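You operate a simulated robot arm through the tools that you are given. There is no shell and no other tool.

Carry out the task below with a simulated two-armed robot. There is one attempt and no reset: what you move stays moved.

JOB
Tighten both bolts of the footstool with the keys of their sizes.
Fine: stand each key back in its hole.

The check looks at the end state, three seconds after you hand in, the way a careful person would. Anything else that was tipped, shoved, dropped, spilled or broken makes it a failure.

ROBOT AND FRAMES
Two 7-joint arms with fingered hands on one trunk that stands fixed in place. Base frame: the origin is at the foot of the trunk, x ahead of it, y to its left, z up. Readings come in m, degrees, newtons and seconds.
The left shoulder is at [0.071, 0.125, 1.167], the right one opposite. With the tool pointing down near the work surface each hand reaches from about 0.44 to 0.8 m from the base axis, measured 20 degrees to its own side. Payload 3.6 kg a hand.
The TCP of each hand is the grasp point between the finger pads, 0.03 m short of the fingertips. In the tool frame z runs along the fingers and y along their closing line. Largest opening 0.104 m; the body of the gripper starts 0.035 m behind the TCP. The gripper is a hand of 4 fingers: y runs from the thumb to the fingers, the wrist lies at [-0.015, -0.104, -0.178] in the tool frame, and closing takes about 1.5 s.
Orientation is told as [roll, pitch, yaw] about the base's x, y, z axes, in that order, counted from this pose: with the fingers straight down and the wrist toward the robot, the tool's x, y and z point along [0, 1, 0], [1, 0, 0] and [0, 0, -1] of the base frame.

CONTROLS
- The arms move only by the tool nudge_tool. It takes "left_commands", "right_commands" or both (then of equal length, played together; a hand with none holds still); each is a list of rows, each a list of 7 numbers: the shift along the base's x, y, z in units of 40 mm (1.0 is 40 mm), then the turn, a rotation vector about the base's x, y, z in units of 5 degrees (1.0 is 5 degrees), then the finger opening in m, from 0 to 0.104. In form: [[tx, ty, tz, rx, ry, rz, jaw], ...]. A call has 1 to 20 rows; each row shifts and turns the commanded pose from where the row before left it. A call with a number of a shift or a turn outside -1 to 1 is refused whole. A row lasts 0.2 s, in which the tool goes at most 0.05 m and 8.6 degrees; a call with a longer step from one row to the next is refused whole, and so is a gripper value outside its range. A pose out of reach is approached as far as the arm can. The call stops where the force on the tool passes 40 N (or 10 N more than at its start, if that is more) or the arm is blocked; 0.2 s more then pass. Each finger travels about 0.072 m/s and halts on what it meets, pressing with about 25 N; the grip force reading is that of the motor and also rises with nothing between the fingers. The clock runs only during rows and for 0.2 s after the last one: add rows that do not move to give the fingers time. It gives the time, the measured TCP pose, the force on the tool (base axes), the opening and the grip force at its end, in the units of the frame above (readings bear some noise), with the torque about the TCP (base axes, N m) and any sound that the robot's microphone picked up.
- Cameras (640 x 400 px; columns grow to the right, rows downward): "scene" is now at [0.1727, -0.0495, 1.3412]; the picture's right is [-0.54, -0.84, 0.00], its down [-0.16, 0.10, -0.98] and it looks along [0.82, -0.53, -0.19] (base axes); focal length 214 px, centre (320, 200). "left" rides on the left gripper at [-0.061, -0.092, -0.13] in its tool frame; the picture's right is [-0.81, -0.28, 0.52], its down [0.53, -0.71, 0.46] and it looks along [0.24, 0.64, 0.72] (tool axes); focal length 275 px, centre (320, 200). "right" rides on the right gripper at [0.061, -0.092, -0.13] in its tool frame; the picture's right is [-0.81, 0.27, -0.52], its down [-0.53, -0.71, 0.46] and it looks along [-0.24, 0.64, 0.72] (tool axes); focal length 275 px, centre (320, 200). There is no depth. A picture from a camera that has moved, and an enlarged one, comes with that camera's place and axes in the base frame and with its lens.
- camera(camera): a new picture of that camera. No time passes.
- move_column(by): slides the trunk up (or, below 0, down) by that many m; the arms and the scene camera ride with it, the base frame stays. It gives what a move gives, with no picture.
- hand_shape(shape, hand): the hand has 4 fingers and takes this shape, open, in about a second: jaw (thumb against the fingers, like two jaws); tri (thumb and two fingers); tip (a fingertip pinch); poke (one finger out to press); point (the index stretched); flat (the hand flat); cup (the hand cupped); fist (a fist). The gripper value then closes the fingers along that shape, each until it touches; the sizes above hold for jaw. It gives what a move gives, with no picture.
- pan_tilt(pan, tilt): turns the head with the scene camera to pan (to the left, within 80 degrees either way) and tilt (down, from -29 to 69), counted from straight ahead of the robot. It gives what a move gives.
- close_up(camera, box): a new picture of the part [left, top, right, bottom] of that camera's present view, enlarged. No time passes.
- close_job(): hands the job in; it is judged then, once.

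Places have to be worked out from the pictures, the camera data and where the tool is seen. Open the grippers and draw the arms clear of the work before you hand the job in, unless the task says otherwise.

The tools are called after ">>>" by a JSON object that holds its "op" and its "data". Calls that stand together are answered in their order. nudge_tool: Moves the arms, as the interface text tells. Its arguments: {"type":"object","properties":{"left_commands":{"type":"array"},"right_commands":{"type":"array"}},"required":[]} The other tools are called the same way: move_column (by) slides the trunk up or down; hand_shape (shape, hand) gives the hand a shape; pan_tilt (pan, tilt) turns the head that bears the scene camera; camera (camera) takes a picture; close_up (camera, box) takes an enlarged picture of a part of a camera's view; close_job () hands the job in.

At the start:

```text
time_s: 0.0
left_position: [0.4195, -0.0338, 1.3891]
left_tool_rot: [0.0, -0.1, -0.1]
left_force: [-0.3, 0.0, 0.2]
left_ft_torque: [0.0, 0.01, -0.02]
left_width: 0.1037
left_grasp_force: 0.0
left_shape: jaw
right_position: [0.2767, -0.3179, 1.3999]
right_tool_rot: [0.1, 0.0, 0.1]
right_force: [-0.1, -0.4, -0.6]
right_ft_torque: [0.0, 0.0, -0.05]
right_width: 0.1037
right_grasp_force: 0.1
right_shape: jaw
trunk travel left (down, up): [-0.4, 0.136]
head pan, tilt: [-32.9, 10.8]
```

scene: 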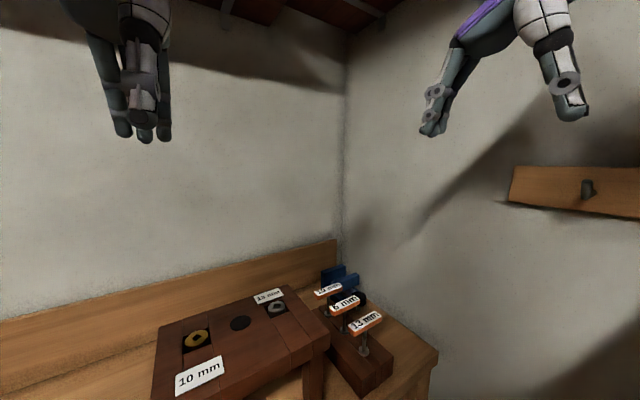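
right: 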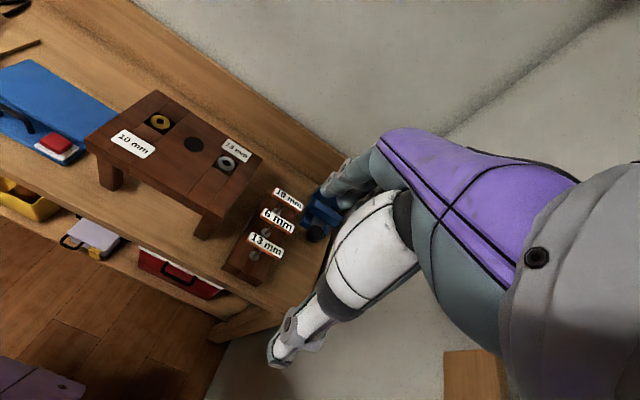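
left: 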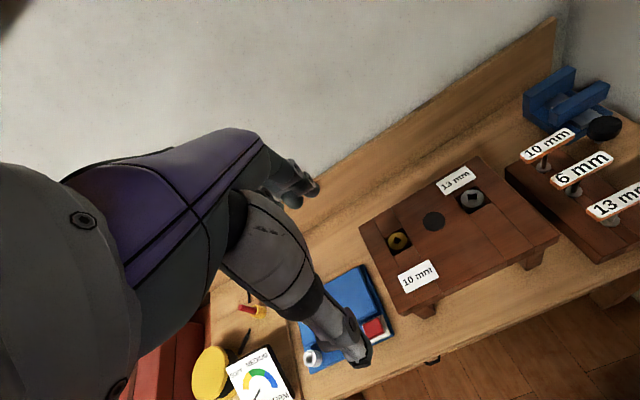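

The footstool and a rack of three keys stand on the bench to the right front. I first turn the head down to see the work better.

>>> {"op": "pan_tilt", "data": {"pan": -30, "tilt": 45}}

```text
time_s: 1.0
left_position: [0.4182, -0.0337, 1.388]
left_tool_rot: [0.0, 0.1, 0.1]
left_force: [0.2, 0.6, 0.3]
left_ft_torque: [0.03, -0.02, 0.03]
left_width: 0.1035
left_grasp_force: 0.0
left_shape: jaw
right_position: [0.2758, -0.3167, 1.399]
right_tool_rot: [0.0, 0.1, 0.0]
right_force: [0.0, -0.2, 0.2]
right_ft_torque: [0.01, 0.01, 0.01]
right_width: 0.1037
right_grasp_force: 0.1
right_shape: jaw
trunk travel left (down, up): [-0.4, 0.136]
head pan, tilt: [-30.0, 45.0]
```

The head has moved; I take a new scene picture.

>>> {"op": "camera", "data": {"camera": "scene"}}

>>> {"op": "camera", "data": {"camera": "right"}}

>>> {"op": "camera", "data": {"camera": "left"}}

```text
taken
camera scene: at [0.165, -0.0396, 1.2875], right [-0.5, -0.87, 0.0], down [-0.61, 0.35, -0.71], along [0.61, -0.35, -0.71], focal length 214 px, centre (320, 200)
```

scene: 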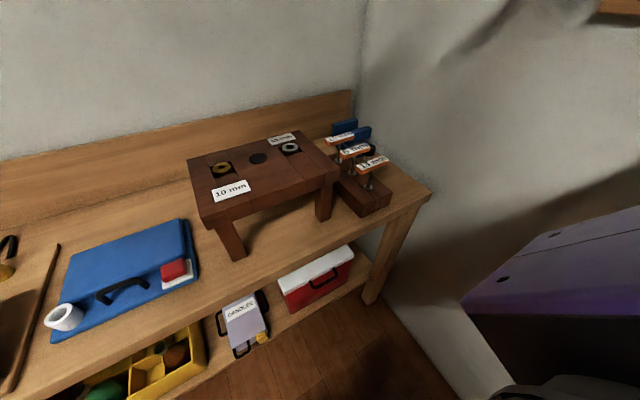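

```text
taken
camera right: at [0.1847, -0.2541, 1.5295], right [0.27, -0.81, 0.52], down [-0.71, -0.53, -0.46], along [0.64, -0.24, -0.72], focal length 275 px, centre (320, 200)
```

right: 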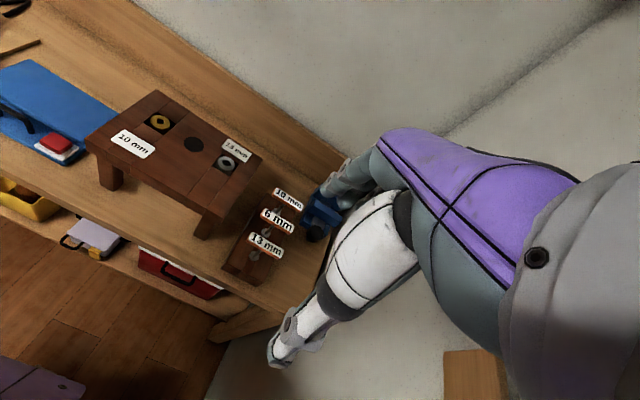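

```text
taken
camera left: at [0.3278, -0.0933, 1.5185], right [-0.28, -0.81, -0.52], down [-0.71, 0.53, -0.46], along [0.64, 0.24, -0.72], focal length 275 px, centre (320, 200)
```

left: 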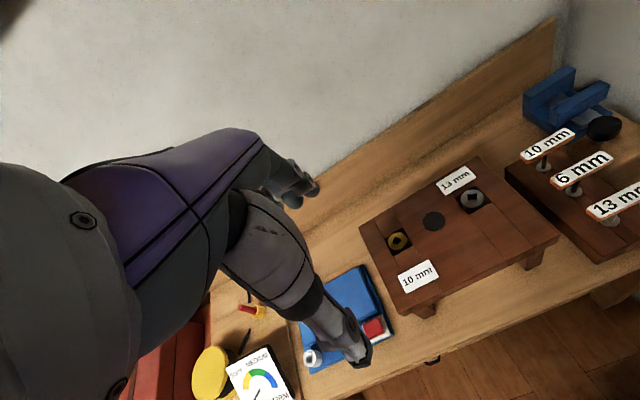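

I enlarge the footstool and the rack in each view to get better pixel positions.

>>> {"op": "close_up", "data": {"camera": "scene", "box": [180, 110, 340, 210]}}

>>> {"op": "close_up", "data": {"camera": "scene", "box": [310, 110, 438, 230]}}

>>> {"op": "close_up", "data": {"camera": "right", "box": [80, 80, 340, 290]}}

>>> {"op": "close_up", "data": {"camera": "left", "box": [350, 140, 510, 320]}}

>>> {"op": "close_up", "data": {"camera": "left", "box": [480, 60, 640, 280]}}

```text
4.00 times, centred on (260, 160) of scene
camera zoom: at [0.165, -0.0396, 1.2875], right [-0.5, -0.87, 0.0], down [-0.61, 0.35, -0.71], along [0.61, -0.35, -0.71], focal length 858 px, centre (560, 360)
```

zoom: 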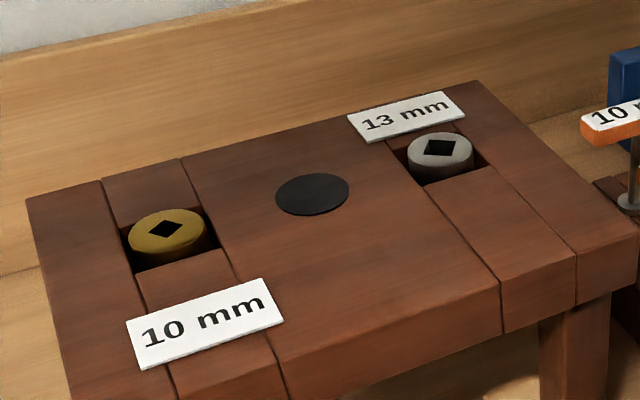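

```text
3.33 times, centred on (374, 170) of scene
camera zoom: at [0.165, -0.0396, 1.2875], right [-0.5, -0.87, 0.0], down [-0.61, 0.35, -0.71], along [0.61, -0.35, -0.71], focal length 715 px, centre (140, 300)
```

zoom: 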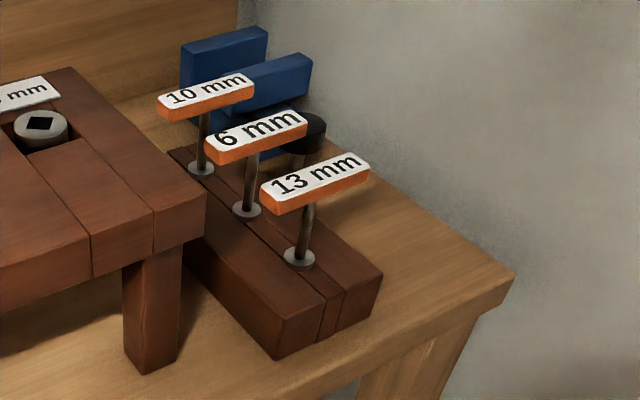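

```text
1.90 times, centred on (210, 185) of right
camera zoom: at [0.1847, -0.2541, 1.5295], right [0.27, -0.81, 0.52], down [-0.71, -0.53, -0.46], along [0.64, -0.24, -0.72], focal length 524 px, centre (530, 229)
```

zoom: 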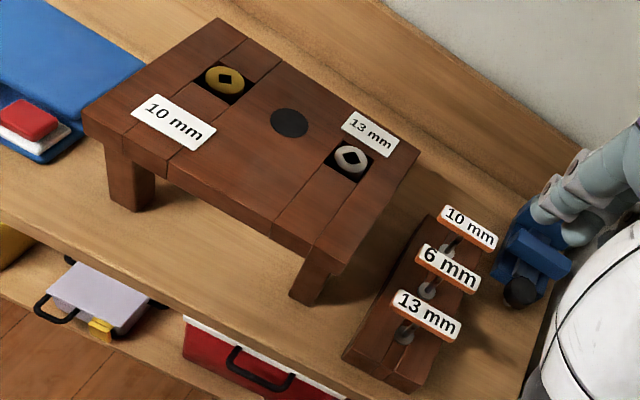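

```text
2.22 times, centred on (430, 230) of left
camera zoom: at [0.3278, -0.0933, 1.5185], right [-0.28, -0.81, -0.52], down [-0.71, 0.53, -0.46], along [0.64, 0.24, -0.72], focal length 612 px, centre (76, 133)
```

zoom: 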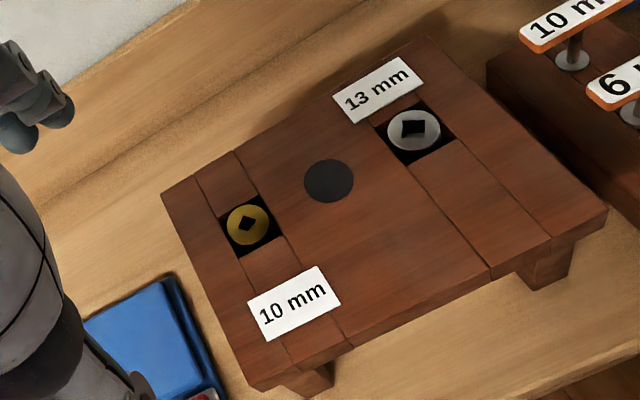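

```text
1.82 times, centred on (560, 170) of left
camera zoom: at [0.3278, -0.0933, 1.5185], right [-0.28, -0.81, -0.52], down [-0.71, 0.53, -0.46], along [0.64, 0.24, -0.72], focal length 500 px, centre (-116, 254)
```

zoom: 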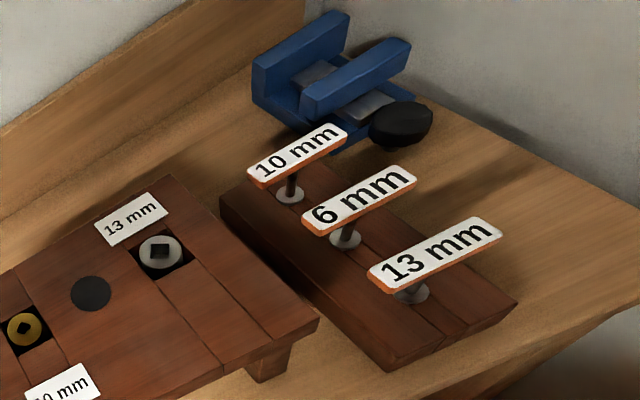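

Triangulating the three views, I judge the bolts to be near (0.561, -0.044, 1.035) brass/10 mm and (0.562, -0.191, 1.035) grey/13 mm. The key handles lie along y near z 1.0: the 13 mm at x 0.463 and the 10 mm at x 0.602, both at y -0.355. I move the left arm away to the left and bring the right hand to a viewing spot over the stool.

>>> {"op": "nudge_tool", "data": {"left_commands": [[0, 0.85, 0, 0, 0, 0, 0.104], [0, 0.85, 0, 0, 0, 0, 0.104], [0, 0.85, 0, 0, 0, 0, 0.104], [0, 0.85, 0, 0, 0, 0, 0.104], [0, 0.85, 0, 0, 0, 0, 0.104], [0, 0.85, 0, 0, 0, 0, 0.104], [0, 0.85, 0, 0, 0, 0, 0.104], [0, 0.85, 0, 0, 0, 0, 0.104]], "right_commands": [[0.544, 0.2125, -0.622, 0, 0, 0, 0.104], [0.544, 0.2125, -0.622, 0, 0, 0, 0.104], [0.544, 0.2125, -0.622, 0, 0, 0, 0.104], [0.544, 0.2125, -0.622, 0, 0, 0, 0.104], [0.544, 0.2125, -0.622, 0, 0, 0, 0.104], [0.544, 0.2125, -0.622, 0, 0, 0, 0.104], [0.544, 0.2125, -0.622, 0, 0, 0, 0.104], [0.544, 0.2125, -0.622, 0, 0, 0, 0.104]]}}

```text
time_s: 2.8
left_position: [0.4197, 0.2403, 1.3882]
left_tool_rot: [0.0, 0.0, 0.1]
left_force: [0.9, 0.5, 0.7]
left_ft_torque: [-0.02, 0.02, -0.01]
left_width: 0.1037
left_grasp_force: 0.0
left_shape: jaw
right_position: [0.4511, -0.248, 1.1994]
right_tool_rot: [-0.1, 0.0, 0.0]
right_force: [-0.6, 0.2, 0.2]
right_ft_torque: [-0.02, -0.04, 0.04]
right_width: 0.1039
right_grasp_force: 0.1
right_shape: jaw
trunk travel left (down, up): [-0.4, 0.136]
head pan, tilt: [-30.0, 45.0]
```

Both arms arrived as asked. I look at the bolts from the right hand's camera and at the scene.

>>> {"op": "camera", "data": {"camera": "right"}}

>>> {"op": "close_up", "data": {"camera": "right", "box": [60, 60, 300, 260]}}

>>> {"op": "camera", "data": {"camera": "scene"}}

```text
taken
camera right: at [0.3598, -0.1853, 1.3297], right [0.28, -0.81, 0.52], down [-0.71, -0.53, -0.45], along [0.64, -0.24, -0.72], focal length 275 px, centre (320, 200)
```

right: 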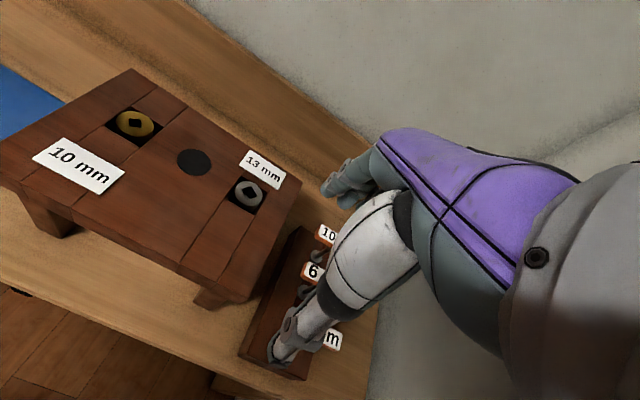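

```text
2.00 times, centred on (180, 160) of right
camera zoom: at [0.3598, -0.1853, 1.3297], right [0.28, -0.81, 0.52], down [-0.71, -0.53, -0.45], along [0.64, -0.24, -0.72], focal length 551 px, centre (600, 280)
```

zoom: 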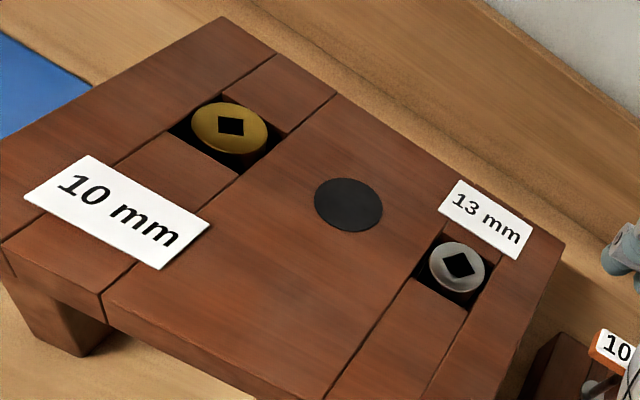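

```text
taken
camera scene: at [0.1655, -0.0386, 1.2874], right [-0.5, -0.87, 0.0], down [-0.61, 0.35, -0.71], along [0.61, -0.35, -0.71], focal length 214 px, centre (320, 200)
```

scene: 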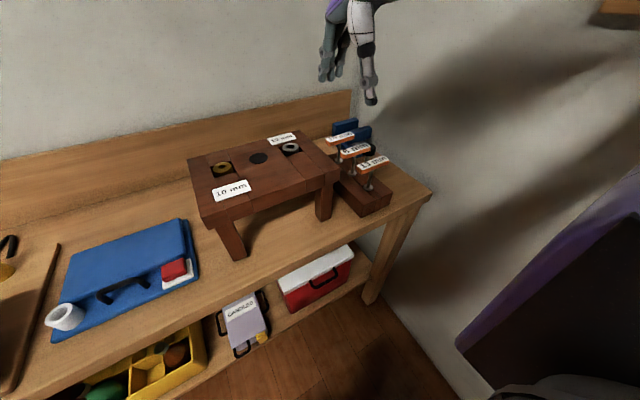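

I zoom in strongly on each bolt head to read how the square holes are turned.

>>> {"op": "close_up", "data": {"camera": "right", "box": [110, 100, 160, 140]}}

>>> {"op": "close_up", "data": {"camera": "right", "box": [224, 170, 274, 215]}}

>>> {"op": "close_up", "data": {"camera": "scene", "box": [320, 110, 400, 220]}}

>>> {"op": "close_up", "data": {"camera": "scene", "box": [200, 130, 310, 190]}}

```text
10.00 times, centred on (135, 120) of right
camera zoom: at [0.3598, -0.1853, 1.3297], right [0.28, -0.81, 0.52], down [-0.71, -0.53, -0.45], along [0.64, -0.24, -0.72], focal length 2753 px, centre (2170, 1000)
```

zoom: 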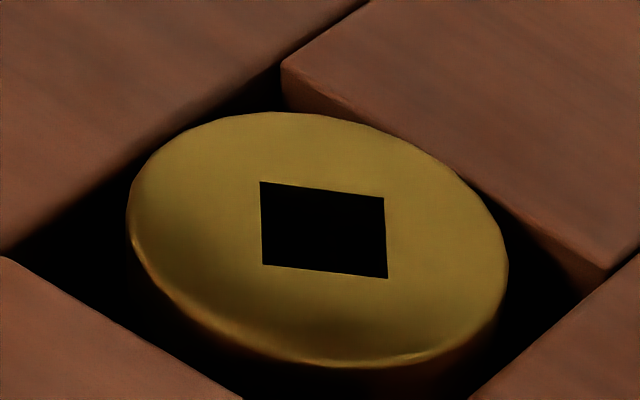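

```text
8.89 times, centred on (249, 192) of right
camera zoom: at [0.3598, -0.1853, 1.3297], right [0.28, -0.81, 0.52], down [-0.71, -0.53, -0.45], along [0.64, -0.24, -0.72], focal length 2447 px, centre (951, 267)
```

zoom: 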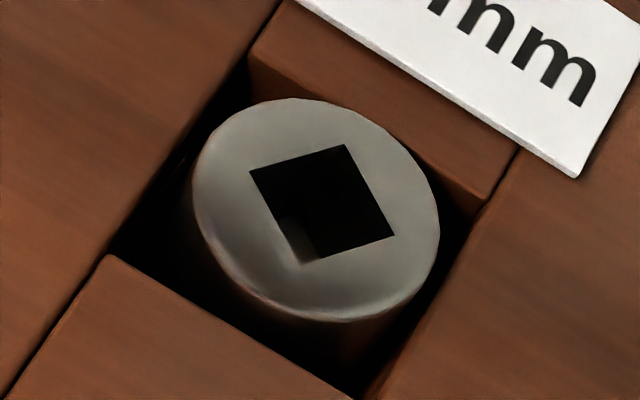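

```text
3.64 times, centred on (360, 165) of scene
camera zoom: at [0.1655, -0.0386, 1.2874], right [-0.5, -0.87, 0.0], down [-0.61, 0.35, -0.71], along [0.61, -0.35, -0.71], focal length 780 px, centre (174, 327)
```

zoom: 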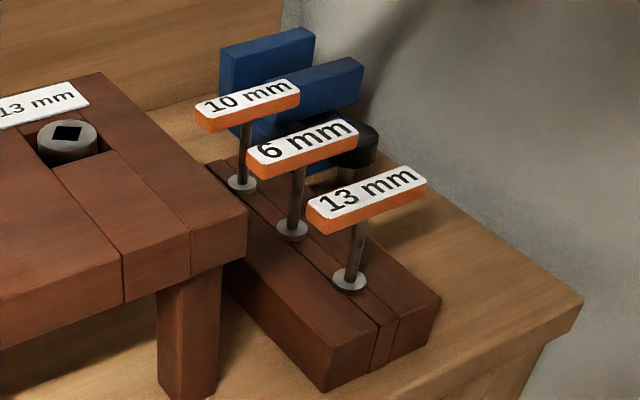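

```text
5.82 times, centred on (255, 160) of scene
camera zoom: at [0.1655, -0.0386, 1.2874], right [-0.5, -0.87, 0.0], down [-0.61, 0.35, -0.71], along [0.61, -0.35, -0.71], focal length 1248 px, centre (698, 433)
```

zoom: 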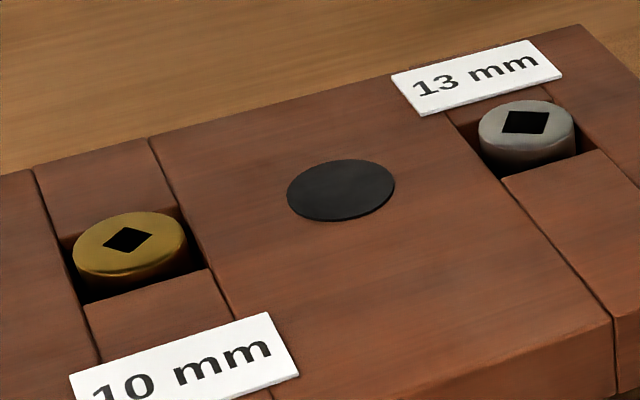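

The brass hole is turned about 37.5° and the grey about 54.6° (mod 90°) about z. Next I move the right hand to see the keys and their shafts closer.

>>> {"op": "nudge_tool", "data": {"right_commands": [[-0.255, -0.86, -0.245, 0, 0, 0, 0.104], [-0.255, -0.86, -0.245, 0, 0, 0, 0.104], [-0.255, -0.86, -0.245, 0, 0, 0, 0.104], [-0.255, -0.86, -0.245, 0, 0, 0, 0.104], [-0.255, -0.86, -0.245, 0, 0, 0, 0.104]]}}

>>> {"op": "camera", "data": {"camera": "right"}}

>>> {"op": "camera", "data": {"camera": "scene"}}

```text
time_s: 4.0
left_position: [0.4179, 0.2391, 1.388]
left_tool_rot: [-0.1, 0.0, 0.0]
left_force: [-0.1, 0.5, 0.2]
left_ft_torque: [-0.03, 0.0, -0.01]
left_width: 0.104
left_grasp_force: 0.1
left_shape: jaw
right_position: [0.3974, -0.4216, 1.151]
right_tool_rot: [0.0, 0.0, 0.0]
right_force: [-0.2, 0.8, -0.1]
right_ft_torque: [-0.01, -0.04, 0.01]
right_width: 0.1037
right_grasp_force: 0.1
right_shape: jaw
trunk travel left (down, up): [-0.4, 0.136]
head pan, tilt: [-30.0, 45.0]
```

```text
taken
camera right: at [0.3072, -0.3591, 1.2813], right [0.27, -0.81, 0.52], down [-0.71, -0.53, -0.46], along [0.64, -0.24, -0.72], focal length 275 px, centre (320, 200)
```

right: 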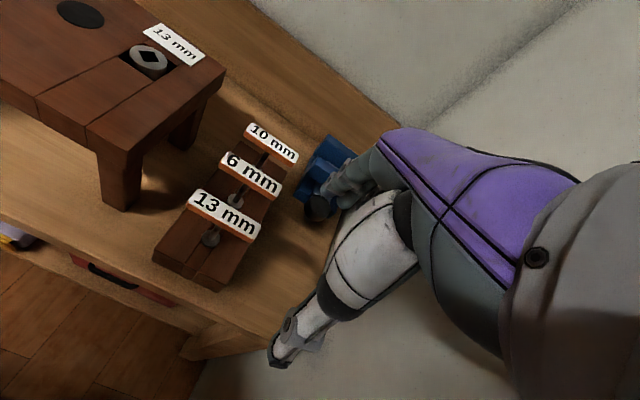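

```text
taken
camera scene: at [0.1643, -0.0398, 1.2875], right [-0.5, -0.87, 0.0], down [-0.61, 0.35, -0.71], along [0.61, -0.35, -0.71], focal length 214 px, centre (320, 200)
```

scene: 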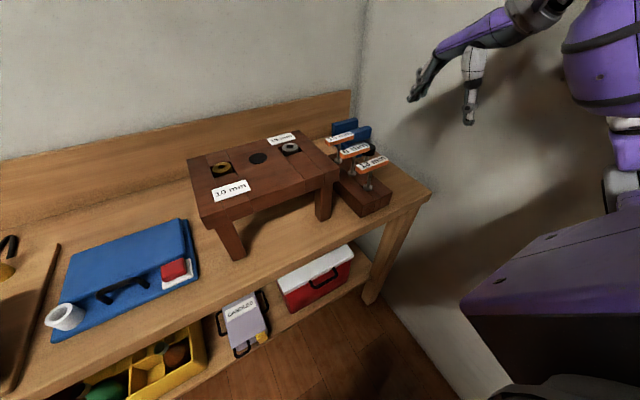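

I enlarge the keys from this nearer view to measure the bars and shafts.

>>> {"op": "close_up", "data": {"camera": "right", "box": [150, 115, 310, 295]}}

>>> {"op": "close_up", "data": {"camera": "right", "box": [180, 180, 270, 260]}}

>>> {"op": "close_up", "data": {"camera": "right", "box": [230, 110, 320, 190]}}

>>> {"op": "close_up", "data": {"camera": "scene", "box": [320, 120, 400, 200]}}

```text
2.22 times, centred on (230, 205) of right
camera zoom: at [0.3072, -0.3591, 1.2813], right [0.27, -0.81, 0.52], down [-0.71, -0.53, -0.46], along [0.64, -0.24, -0.72], focal length 612 px, centre (520, 189)
```

zoom: 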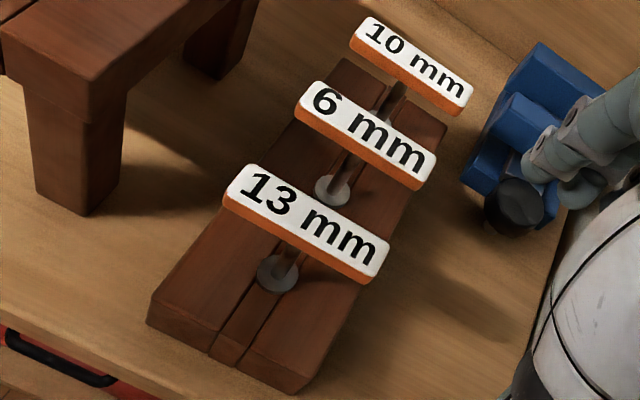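

```text
5.00 times, centred on (225, 220) of right
camera zoom: at [0.3072, -0.3591, 1.2813], right [0.27, -0.81, 0.52], down [-0.71, -0.53, -0.46], along [0.64, -0.24, -0.72], focal length 1376 px, centre (795, 100)
```

zoom: 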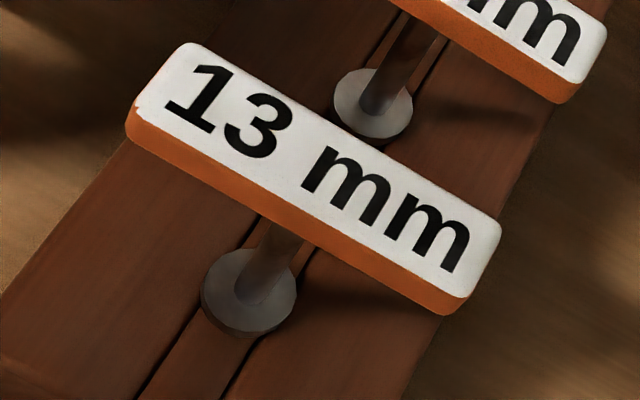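

```text
5.00 times, centred on (275, 150) of right
camera zoom: at [0.3072, -0.3591, 1.2813], right [0.27, -0.81, 0.52], down [-0.71, -0.53, -0.46], along [0.64, -0.24, -0.72], focal length 1376 px, centre (545, 450)
```

zoom: 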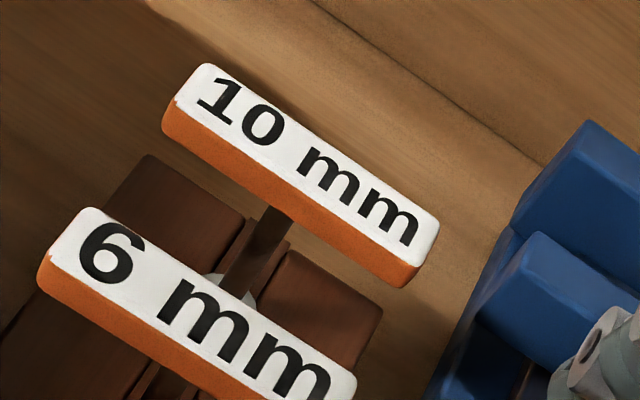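

```text
5.00 times, centred on (360, 160) of scene
camera zoom: at [0.1643, -0.0398, 1.2875], right [-0.5, -0.87, 0.0], down [-0.61, 0.35, -0.71], along [0.61, -0.35, -0.71], focal length 1072 px, centre (120, 400)
```

zoom: 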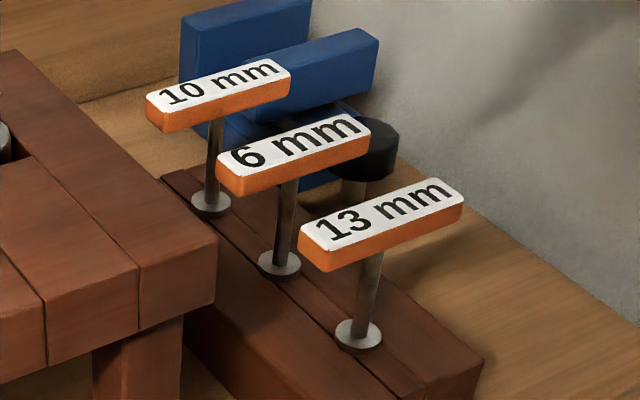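

The bars measure about 80 × 21 × 16 mm with their tops at z 0.994; the 13 mm handle is centred at (0.466, -0.356) and the 10 mm at (0.605, -0.356). I go above the 13 mm handle with the hand partly open, then check.

>>> {"op": "nudge_tool", "data": {"right_commands": [[0.431, 0.41, -0.3, 0, 0, 0, 0.06], [0.431, 0.41, -0.4, 0, 0, 0, 0.06], [0.431, 0.41, -0.5, 0, 0, 0, 0.06], [0.431, 0.41, -0.57, 0, 0, 0, 0.06], [0, 0, 0, 0, 0, 0, 0.06]]}}

>>> {"op": "camera", "data": {"camera": "right"}}

>>> {"op": "close_up", "data": {"camera": "scene", "box": [310, 60, 450, 220]}}

>>> {"op": "camera", "data": {"camera": "left"}}

```text
time_s: 5.2
left_position: [0.4186, 0.2388, 1.3875]
left_tool_rot: [0.1, 0.0, 0.2]
left_force: [-0.2, 1.0, -0.7]
left_ft_torque: [0.05, -0.05, 0.01]
left_width: 0.1036
left_grasp_force: 0.0
left_shape: jaw
right_position: [0.4682, -0.3538, 1.0808]
right_tool_rot: [0.0, 0.0, 0.0]
right_force: [-0.6, -0.6, 0.0]
right_ft_torque: [0.01, 0.01, 0.0]
right_width: 0.0602
right_grasp_force: 0.1
right_shape: jaw
trunk travel left (down, up): [-0.4, 0.136]
head pan, tilt: [-30.0, 45.0]
```

```text
taken
camera right: at [0.3769, -0.292, 1.2103], right [0.27, -0.81, 0.52], down [-0.71, -0.53, -0.46], along [0.64, -0.24, -0.72], focal length 275 px, centre (320, 200)
```

right: 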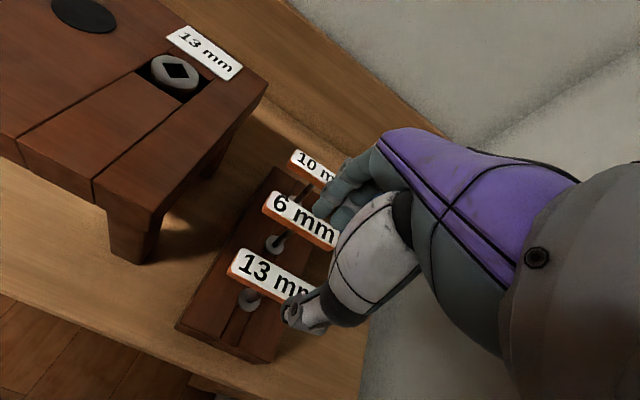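

```text
2.50 times, centred on (380, 140) of scene
camera zoom: at [0.1645, -0.0399, 1.2875], right [-0.5, -0.87, 0.0], down [-0.61, 0.35, -0.71], along [0.61, -0.35, -0.71], focal length 536 px, centre (170, 350)
```

zoom: 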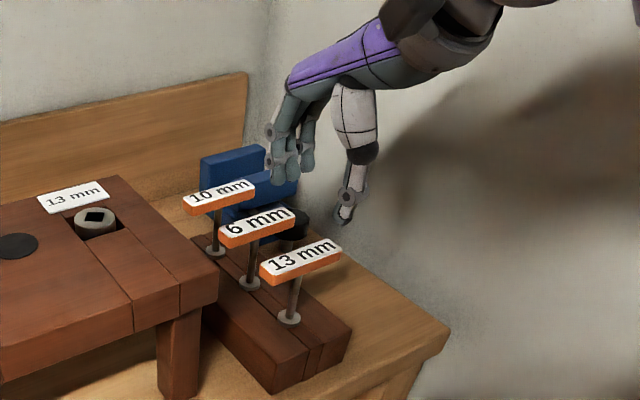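

```text
taken
camera left: at [0.3276, 0.1787, 1.5178], right [-0.28, -0.81, -0.52], down [-0.71, 0.53, -0.46], along [0.64, 0.24, -0.72], focal length 275 px, centre (320, 200)
```

left: 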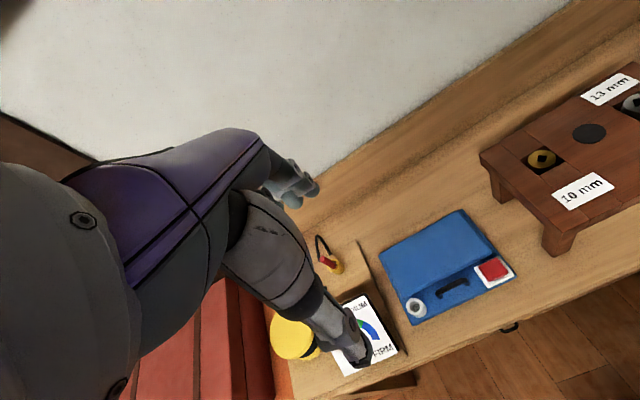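

The TCP projects between thumb and fingers right over the 13 mm handle. I go straight down about 96 mm around the bar, still open.

>>> {"op": "nudge_tool", "data": {"right_commands": [[-0.04, -0.04, -0.6, 0, 0, 0, 0.06], [0, 0, -0.6, 0, 0, 0, 0.06], [0, 0, -0.6, 0, 0, 0, 0.06], [0, 0, -0.6, 0, 0, 0, 0.06], [0, 0, 0, 0, 0, 0, 0.06]]}}

>>> {"op": "camera", "data": {"camera": "right"}}

>>> {"op": "close_up", "data": {"camera": "scene", "box": [310, 80, 430, 210]}}

```text
time_s: 6.4
left_position: [0.4193, 0.2391, 1.388]
left_tool_rot: [0.0, 0.0, 0.0]
left_force: [0.0, -0.9, 0.4]
left_ft_torque: [0.0, 0.0, 0.0]
left_width: 0.1036
left_grasp_force: 0.2
left_shape: jaw
right_position: [0.4668, -0.3564, 0.985]
right_tool_rot: [0.1, 0.1, -0.1]
right_force: [0.5, 0.0, -0.3]
right_ft_torque: [-0.01, 0.0, 0.05]
right_width: 0.0603
right_grasp_force: 0.0
right_shape: jaw
trunk travel left (down, up): [-0.4, 0.136]
head pan, tilt: [-30.0, 45.0]
```

```text
taken
camera right: at [0.3756, -0.2938, 1.1141], right [0.27, -0.81, 0.52], down [-0.71, -0.53, -0.46], along [0.64, -0.24, -0.72], focal length 275 px, centre (320, 200)
```

right: 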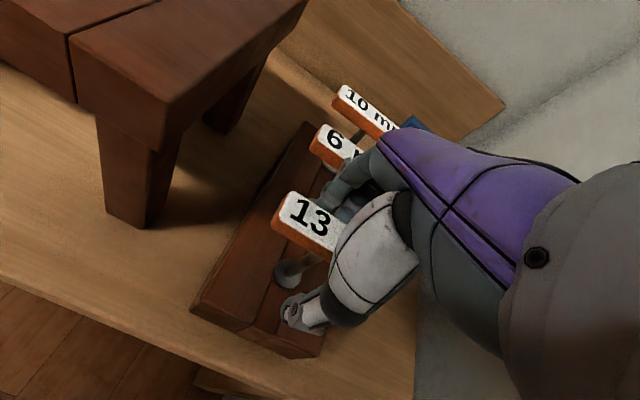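

```text
3.08 times, centred on (370, 145) of scene
camera zoom: at [0.1648, -0.0395, 1.2875], right [-0.5, -0.87, 0.0], down [-0.61, 0.35, -0.71], along [0.61, -0.35, -0.71], focal length 660 px, centre (166, 369)
```

zoom: 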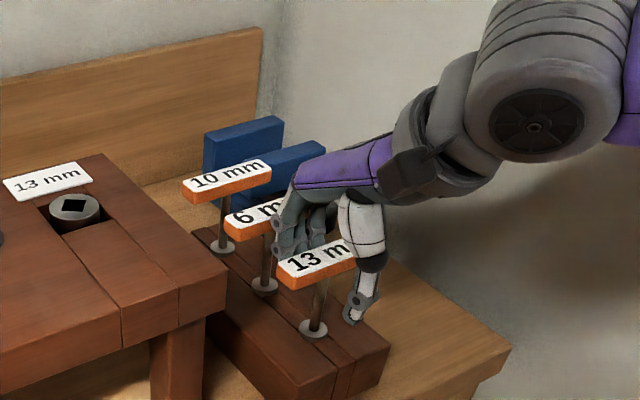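

The bar lies between thumb and fingers with no contact force. I close the hand on it.

>>> {"op": "nudge_tool", "data": {"right_commands": [[0, 0, 0, 0, 0, 0, 0.03], [0, 0, 0, 0, 0, 0, 0.015], [0, 0, 0, 0, 0, 0, 0.0], [0, 0, 0, 0, 0, 0, 0.0], [0, 0, 0, 0, 0, 0, 0.0], [0, 0, 0, 0, 0, 0, 0.0], [0, 0, 0, 0, 0, 0, 0.0]]}}

>>> {"op": "camera", "data": {"camera": "right"}}

>>> {"op": "close_up", "data": {"camera": "scene", "box": [310, 80, 430, 210]}}

```text
time_s: 8.0
left_position: [0.4196, 0.2392, 1.3871]
left_tool_rot: [-0.1, 0.0, 0.0]
left_force: [-0.2, -0.4, -0.3]
left_ft_torque: [0.0, 0.02, -0.01]
left_width: 0.1035
left_grasp_force: 0.2
left_shape: jaw
right_position: [0.4662, -0.3563, 0.984]
right_tool_rot: [0.0, 0.0, 0.0]
right_force: [0.3, -0.7, -1.0]
right_ft_torque: [0.03, -0.02, 0.02]
right_width: 0.0095
right_grasp_force: 25.3
right_shape: jaw
trunk travel left (down, up): [-0.4, 0.136]
head pan, tilt: [-30.0, 45.0]
```

```text
taken
camera right: at [0.3758, -0.2939, 1.1144], right [0.27, -0.81, 0.52], down [-0.71, -0.53, -0.46], along [0.64, -0.24, -0.72], focal length 275 px, centre (320, 200)
```

right: 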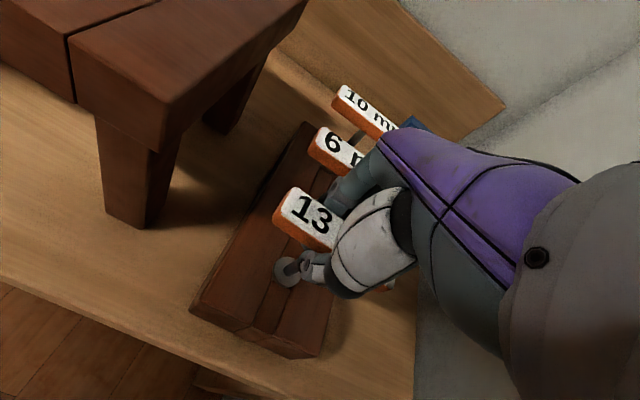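

```text
3.08 times, centred on (370, 145) of scene
camera zoom: at [0.165, -0.0396, 1.2874], right [-0.5, -0.87, 0.0], down [-0.61, 0.35, -0.71], along [0.61, -0.35, -0.71], focal length 660 px, centre (166, 369)
```

zoom: 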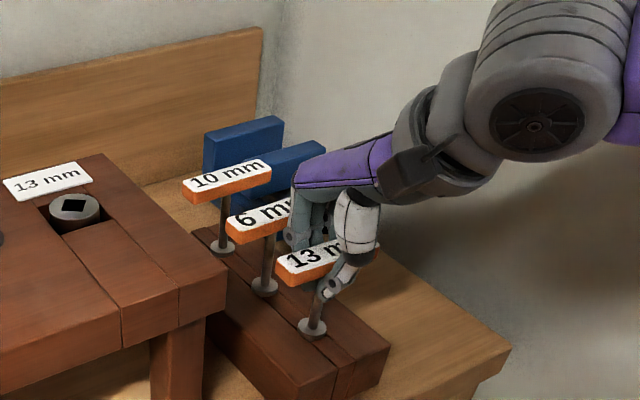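

The grip force is 25 N but the opening reads 9.5 mm, less than the bar, so I look closely at how the fingers hold.

>>> {"op": "close_up", "data": {"camera": "right", "box": [260, 160, 440, 310]}}

>>> {"op": "close_up", "data": {"camera": "scene", "box": [350, 130, 400, 195]}}

```text
2.67 times, centred on (350, 235) of right
camera zoom: at [0.3758, -0.2939, 1.1144], right [0.27, -0.81, 0.52], down [-0.71, -0.53, -0.46], along [0.64, -0.24, -0.72], focal length 734 px, centre (240, 107)
```

zoom: 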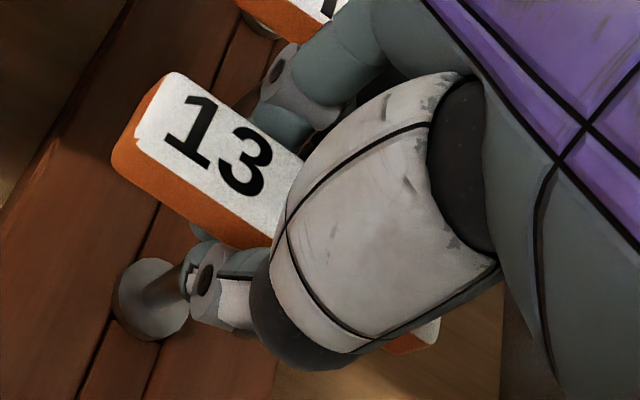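

```text
6.15 times, centred on (375, 162) of scene
camera zoom: at [0.165, -0.0396, 1.2874], right [-0.5, -0.87, 0.0], down [-0.61, 0.35, -0.71], along [0.61, -0.35, -0.71], focal length 1320 px, centre (-18, 431)
```

zoom: 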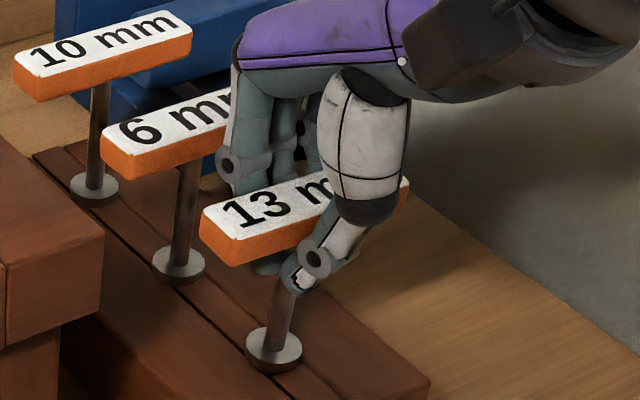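

The fingertips have curled under the bar around the shaft. I open again, rise about 17 mm so the pads meet the bar's sides, and close anew.

>>> {"op": "nudge_tool", "data": {"right_commands": [[0, 0, 0, 0, 0, 0, 0.03], [0, 0, 0, 0, 0, 0, 0.06], [0, 0, 0, 0, 0, 0, 0.06], [0, 0, 0, 0, 0, 0, 0.06], [0, 0, 0.21, 0, 0, 0, 0.06], [0, 0, 0.21, 0, 0, 0, 0.06], [0, 0, 0, 0, 0, 0, 0.06], [0, 0, 0, 0, 0, 0, 0.04], [0, 0, 0, 0, 0, 0, 0.02], [0, 0, 0, 0, 0, 0, 0.0], [0, 0, 0, 0, 0, 0, 0.0], [0, 0, 0, 0, 0, 0, 0.0], [0, 0, 0, 0, 0, 0, 0.0]]}}

>>> {"op": "close_up", "data": {"camera": "right", "box": [260, 160, 440, 310]}}

>>> {"op": "close_up", "data": {"camera": "scene", "box": [350, 130, 400, 195]}}

```text
time_s: 10.8
left_position: [0.4195, 0.2383, 1.3877]
left_tool_rot: [0.0, -0.1, 0.0]
left_force: [0.8, -0.7, 0.7]
left_ft_torque: [0.01, 0.0, 0.0]
left_width: 0.1039
left_grasp_force: 0.0
left_shape: jaw
right_position: [0.4681, -0.3564, 1.0011]
right_tool_rot: [0.1, 0.0, 0.0]
right_force: [0.3, 0.9, -1.2]
right_ft_torque: [-0.03, -0.01, 0.03]
right_width: 0.0188
right_grasp_force: 25.1
right_shape: jaw
trunk travel left (down, up): [-0.4, 0.136]
head pan, tilt: [-30.0, 45.0]
```

```text
2.67 times, centred on (350, 235) of right
camera zoom: at [0.3759, -0.2936, 1.1314], right [0.27, -0.81, 0.52], down [-0.71, -0.53, -0.46], along [0.64, -0.24, -0.72], focal length 734 px, centre (240, 107)
```

zoom: 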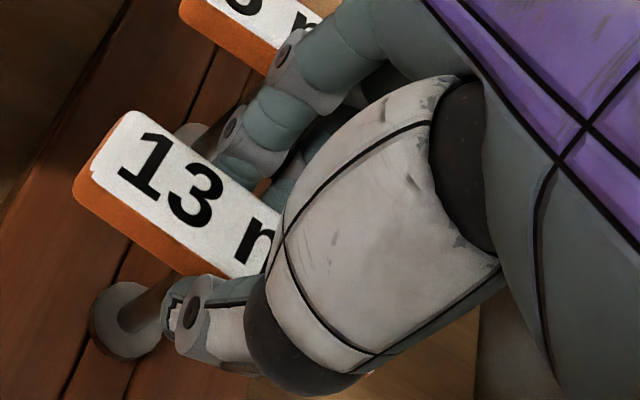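

```text
6.15 times, centred on (375, 162) of scene
camera zoom: at [0.165, -0.0396, 1.2874], right [-0.5, -0.87, 0.0], down [-0.61, 0.35, -0.71], along [0.61, -0.35, -0.71], focal length 1320 px, centre (-18, 431)
```

zoom: 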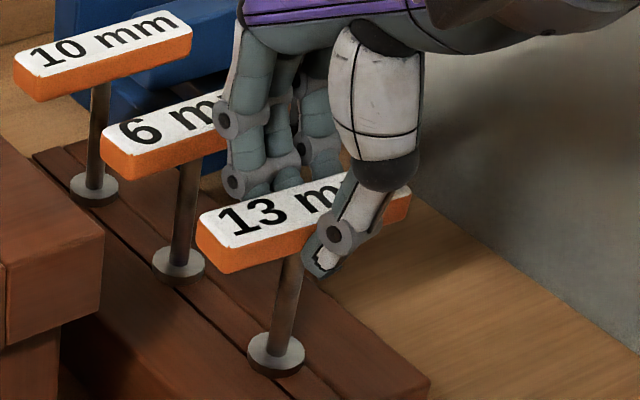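

Opening 18.8 mm with 25 N matches the bar being held between the pads. I lift by 20 mm and check it comes along.

>>> {"op": "nudge_tool", "data": {"right_commands": [[0, 0, 0.25, 0, 0, 0, 0.0], [0, 0, 0.25, 0, 0, 0, 0.0], [0, 0, 0, 0, 0, 0, 0.0]]}}

>>> {"op": "close_up", "data": {"camera": "scene", "box": [340, 110, 410, 200]}}

```text
time_s: 11.6
left_position: [0.4189, 0.2377, 1.3873]
left_tool_rot: [0.0, 0.0, 0.0]
left_force: [0.6, -0.2, -1.2]
left_ft_torque: [0.0, 0.01, 0.0]
left_width: 0.1036
left_grasp_force: 0.1
left_shape: jaw
right_position: [0.4669, -0.357, 1.0214]
right_tool_rot: [-0.1, -0.1, 0.0]
right_force: [1.3, 0.6, -0.6]
right_ft_torque: [-0.03, 0.0, 0.05]
right_width: 0.0187
right_grasp_force: 24.5
right_shape: jaw
trunk travel left (down, up): [-0.4, 0.136]
head pan, tilt: [-30.0, 45.0]
```

```text
4.44 times, centred on (375, 155) of scene
camera zoom: at [0.165, -0.0397, 1.2874], right [-0.5, -0.87, 0.0], down [-0.61, 0.35, -0.71], along [0.61, -0.35, -0.71], focal length 953 px, centre (76, 400)
```

zoom: 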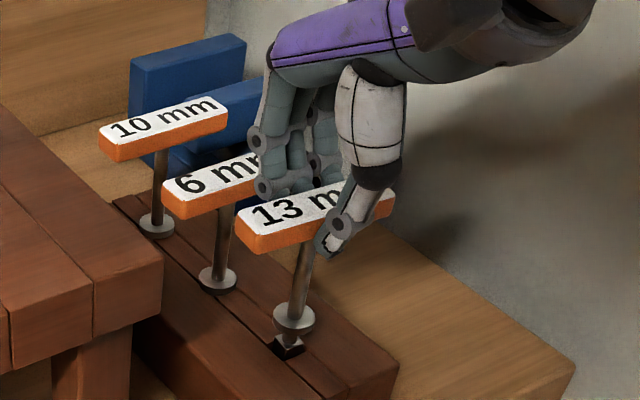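

The key comes along; its collar and the bit below it are rising from a square hole. I lift another 40 mm.

>>> {"op": "nudge_tool", "data": {"right_commands": [[0, 0, 0.5, 0, 0, 0, 0.0], [0, 0, 0.5, 0, 0, 0, 0.0], [0, 0, 0, 0, 0, 0, 0.0]]}}

>>> {"op": "close_up", "data": {"camera": "scene", "box": [340, 90, 410, 200]}}

>>> {"op": "close_up", "data": {"camera": "scene", "box": [355, 145, 395, 195]}}

>>> {"op": "camera", "data": {"camera": "right"}}

```text
time_s: 12.4
left_position: [0.4187, 0.2387, 1.3862]
left_tool_rot: [0.0, -0.1, 0.0]
left_force: [0.8, 0.5, -0.1]
left_ft_torque: [-0.02, 0.0, 0.01]
left_width: 0.1036
left_grasp_force: 0.2
left_shape: jaw
right_position: [0.4658, -0.3582, 1.0603]
right_tool_rot: [0.0, -0.1, 0.0]
right_force: [-1.1, 0.2, -1.4]
right_ft_torque: [-0.03, -0.04, 0.01]
right_width: 0.019
right_grasp_force: 24.6
right_shape: jaw
trunk travel left (down, up): [-0.4, 0.136]
head pan, tilt: [-30.0, 45.0]
```

```text
3.64 times, centred on (375, 145) of scene
camera zoom: at [0.1651, -0.0397, 1.2874], right [-0.5, -0.87, 0.0], down [-0.61, 0.35, -0.71], along [0.61, -0.35, -0.71], focal length 780 px, centre (120, 400)
```

zoom: 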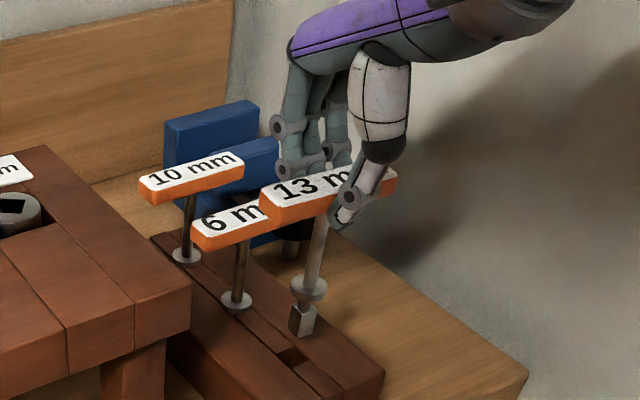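

```text
8.00 times, centred on (375, 170) of scene
camera zoom: at [0.1651, -0.0397, 1.2874], right [-0.5, -0.87, 0.0], down [-0.61, 0.35, -0.71], along [0.61, -0.35, -0.71], focal length 1716 px, centre (-120, 440)
```

zoom: 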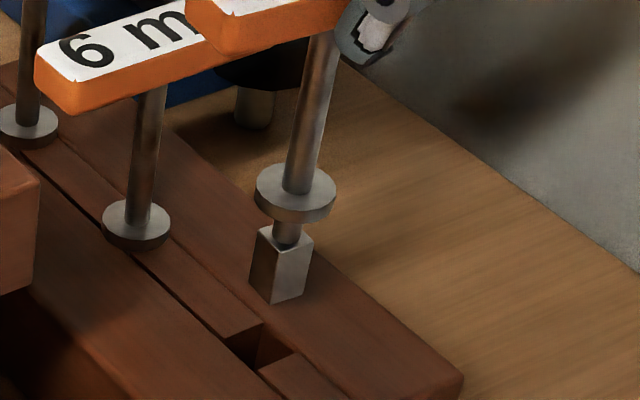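

```text
taken
camera right: at [0.3758, -0.2939, 1.1914], right [0.27, -0.81, 0.52], down [-0.71, -0.53, -0.46], along [0.64, -0.24, -0.72], focal length 275 px, centre (320, 200)
```

right: 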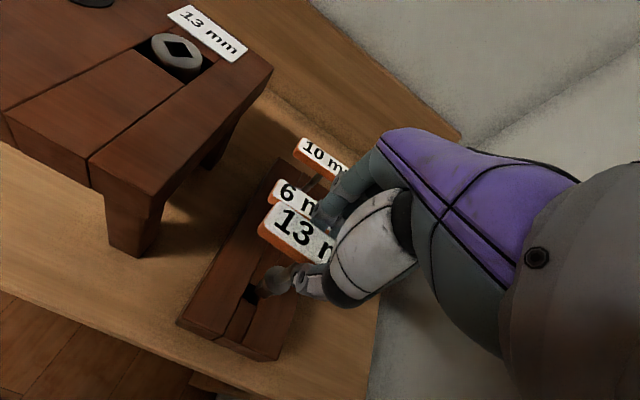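

The key has a collar and, below it, a square bit aligned with the bar; its tip is about 123 mm below the TCP. I lift to a carrying height, then move over the grey bolt while turning the hand +54.6° so the bit matches the hole and there is room to turn clockwise.

>>> {"op": "nudge_tool", "data": {"right_commands": [[0, 0, 0.93, 0, 0, 0, 0.0], [0, 0, 0.93, 0, 0, 0, 0.0], [0, 0, 0.93, 0, 0, 0, 0.0], [0, 0, 0.93, 0, 0, 0, 0.0], [0, 0, 0, 0, 0, 0, 0.0]]}}

>>> {"op": "close_up", "data": {"camera": "scene", "box": [320, 20, 440, 200]}}

```text
time_s: 13.6
left_position: [0.4194, 0.2392, 1.3876]
left_tool_rot: [0.1, 0.1, 0.0]
left_force: [0.3, -0.2, -0.4]
left_ft_torque: [0.01, 0.0, 0.01]
left_width: 0.1037
left_grasp_force: 0.0
left_shape: jaw
right_position: [0.4659, -0.3582, 1.2098]
right_tool_rot: [0.0, 0.0, 0.0]
right_force: [-0.1, 0.8, -0.4]
right_ft_torque: [0.0, -0.02, 0.02]
right_width: 0.0187
right_grasp_force: 24.9
right_shape: jaw
trunk travel left (down, up): [-0.4, 0.136]
head pan, tilt: [-30.0, 45.0]
```

```text
2.22 times, centred on (380, 110) of scene
camera zoom: at [0.1651, -0.0399, 1.2874], right [-0.5, -0.87, 0.0], down [-0.61, 0.35, -0.71], along [0.61, -0.35, -0.71], focal length 477 px, centre (187, 400)
```

zoom: 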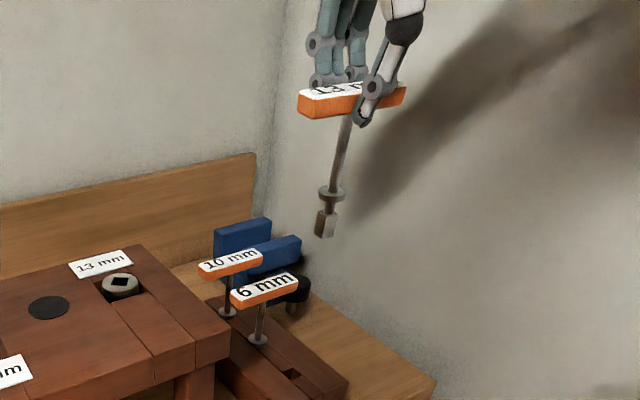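

The key hangs straight and is held firmly. Now I carry it over the grey bolt while turning the hand by about +54.6°.

>>> {"op": "nudge_tool", "data": {"right_commands": [[0.218, 0.38, 0, 0, 0, 0.9927, 0.0], [0.218, 0.38, 0, 0, 0, 0.9927, 0.0], [0.218, 0.38, 0, 0, 0, 0.9927, 0.0], [0.218, 0.38, 0, 0, 0, 0.9927, 0.0], [0.218, 0.38, 0, 0, 0, 0.9927, 0.0], [0.218, 0.38, 0, 0, 0, 0.9927, 0.0], [0.218, 0.38, 0, 0, 0, 0.9927, 0.0], [0.218, 0.38, 0, 0, 0, 0.9927, 0.0], [0.218, 0.38, 0, 0, 0, 0.9927, 0.0], [0.218, 0.38, 0, 0, 0, 0.9927, 0.0], [0.218, 0.38, 0, 0, 0, 0.9927, 0.0], [0, 0, 0, 0, 0, 0, 0.0]]}}

>>> {"op": "camera", "data": {"camera": "scene"}}

>>> {"op": "camera", "data": {"camera": "right"}}

```text
time_s: 16.2
left_position: [0.4197, 0.2382, 1.3864]
left_tool_rot: [0.0, -0.1, 0.0]
left_force: [0.4, -0.1, 0.1]
left_ft_torque: [-0.01, 0.03, -0.01]
left_width: 0.1037
left_grasp_force: 0.1
left_shape: jaw
right_position: [0.5012, -0.1527, 1.2148]
right_tool_rot: [0.0, 0.0, 47.1]
right_force: [0.2, -0.6, -0.5]
right_ft_torque: [-0.03, 0.02, 0.0]
right_width: 0.0185
right_grasp_force: 25.3
right_shape: jaw
right hand out of reach, approached as far as the arm can: row 7, 8, 9, 10, 11
trunk travel left (down, up): [-0.4, 0.136]
head pan, tilt: [-30.0, 45.0]
```

```text
taken
camera scene: at [0.1651, -0.0394, 1.2874], right [-0.5, -0.87, 0.0], down [-0.61, 0.35, -0.71], along [0.61, -0.35, -0.71], focal length 214 px, centre (320, 200)
```

scene: 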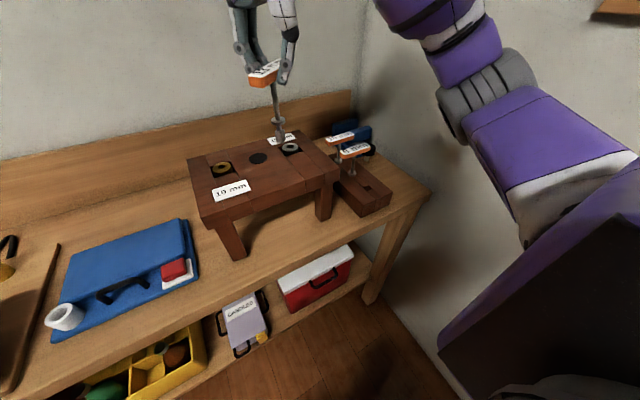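

```text
taken
camera right: at [0.3953, -0.1766, 1.3447], right [0.78, -0.35, 0.52], down [-0.09, -0.89, -0.46], along [0.62, 0.31, -0.72], focal length 275 px, centre (320, 200)
```

right: 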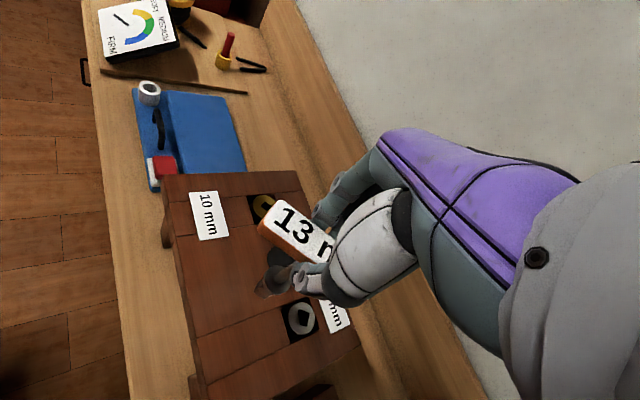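

The arm could not reach yaw 54.6° at that spot (it stopped at yaw 47°, x 0.501). The wrist sits high relative to the shoulder, so I raise the trunk by 0.13 m to give the arm a better posture.

>>> {"op": "move_column", "data": {"by": 0.13}}

>>> {"op": "camera", "data": {"camera": "scene"}}

```text
time_s: 17.8
left_position: [0.4201, 0.2383, 1.5169]
left_tool_rot: [0.0, 0.3, -0.1]
left_force: [0.8, -0.2, -0.5]
left_ft_torque: [0.04, 0.05, 0.03]
left_width: 0.104
left_grasp_force: 0.1
left_shape: jaw
right_position: [0.3983, -0.153, 1.4988]
right_tool_rot: [-14.8, -13.3, 48.9]
right_force: [0.6, -0.1, -0.6]
right_ft_torque: [-0.01, 0.01, 0.01]
right_width: 0.0187
right_grasp_force: 25.1
right_shape: jaw
trunk travel left (down, up): [-0.53, 0.006]
head pan, tilt: [-30.0, 45.0]
```

```text
taken
camera scene: at [0.0799, -0.0396, 1.4327], right [-0.5, -0.87, 0.0], down [-0.61, 0.35, -0.71], along [0.61, -0.35, -0.71], focal length 214 px, centre (320, 200)
```

scene: 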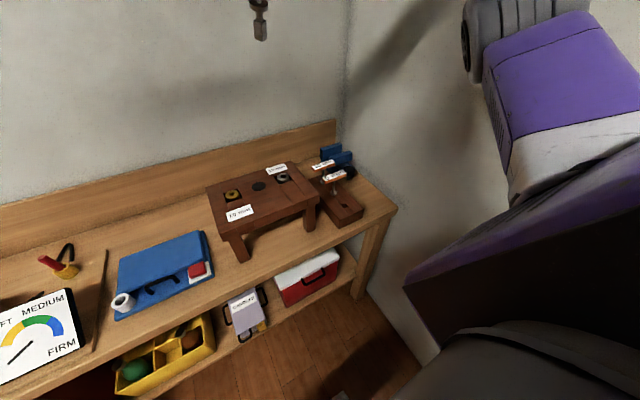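

Raising the trunk also carried the shoulders back, and the hand ended up off its commanded pose. I turn the hand back 25° to see if the commanded pose becomes reachable again, staying high.

>>> {"op": "nudge_tool", "data": {"right_commands": [[0, 0, 0, 0, 0, -1, 0.0], [0, 0, 0, 0, 0, -1, 0.0], [0, 0, 0, 0, 0, -1, 0.0], [0, 0, 0, 0, 0, -1, 0.0], [0, 0, 0, 0, 0, -1, 0.0], [0, 0, 0, 0, 0, 0, 0.0]]}}

```text
time_s: 19.2
left_position: [0.4181, 0.2382, 1.5179]
left_tool_rot: [0.0, 0.0, 0.0]
left_force: [-0.2, 0.6, 0.3]
left_ft_torque: [0.02, -0.02, -0.01]
left_width: 0.1038
left_grasp_force: 0.1
left_shape: jaw
right_position: [0.3984, -0.1544, 1.4997]
right_tool_rot: [-14.7, -13.4, 23.8]
right_force: [-0.3, -0.1, -1.5]
right_ft_torque: [-0.02, 0.0, 0.0]
right_width: 0.0183
right_grasp_force: 24.9
right_shape: jaw
trunk travel left (down, up): [-0.53, 0.006]
head pan, tilt: [-30.0, 45.0]
```

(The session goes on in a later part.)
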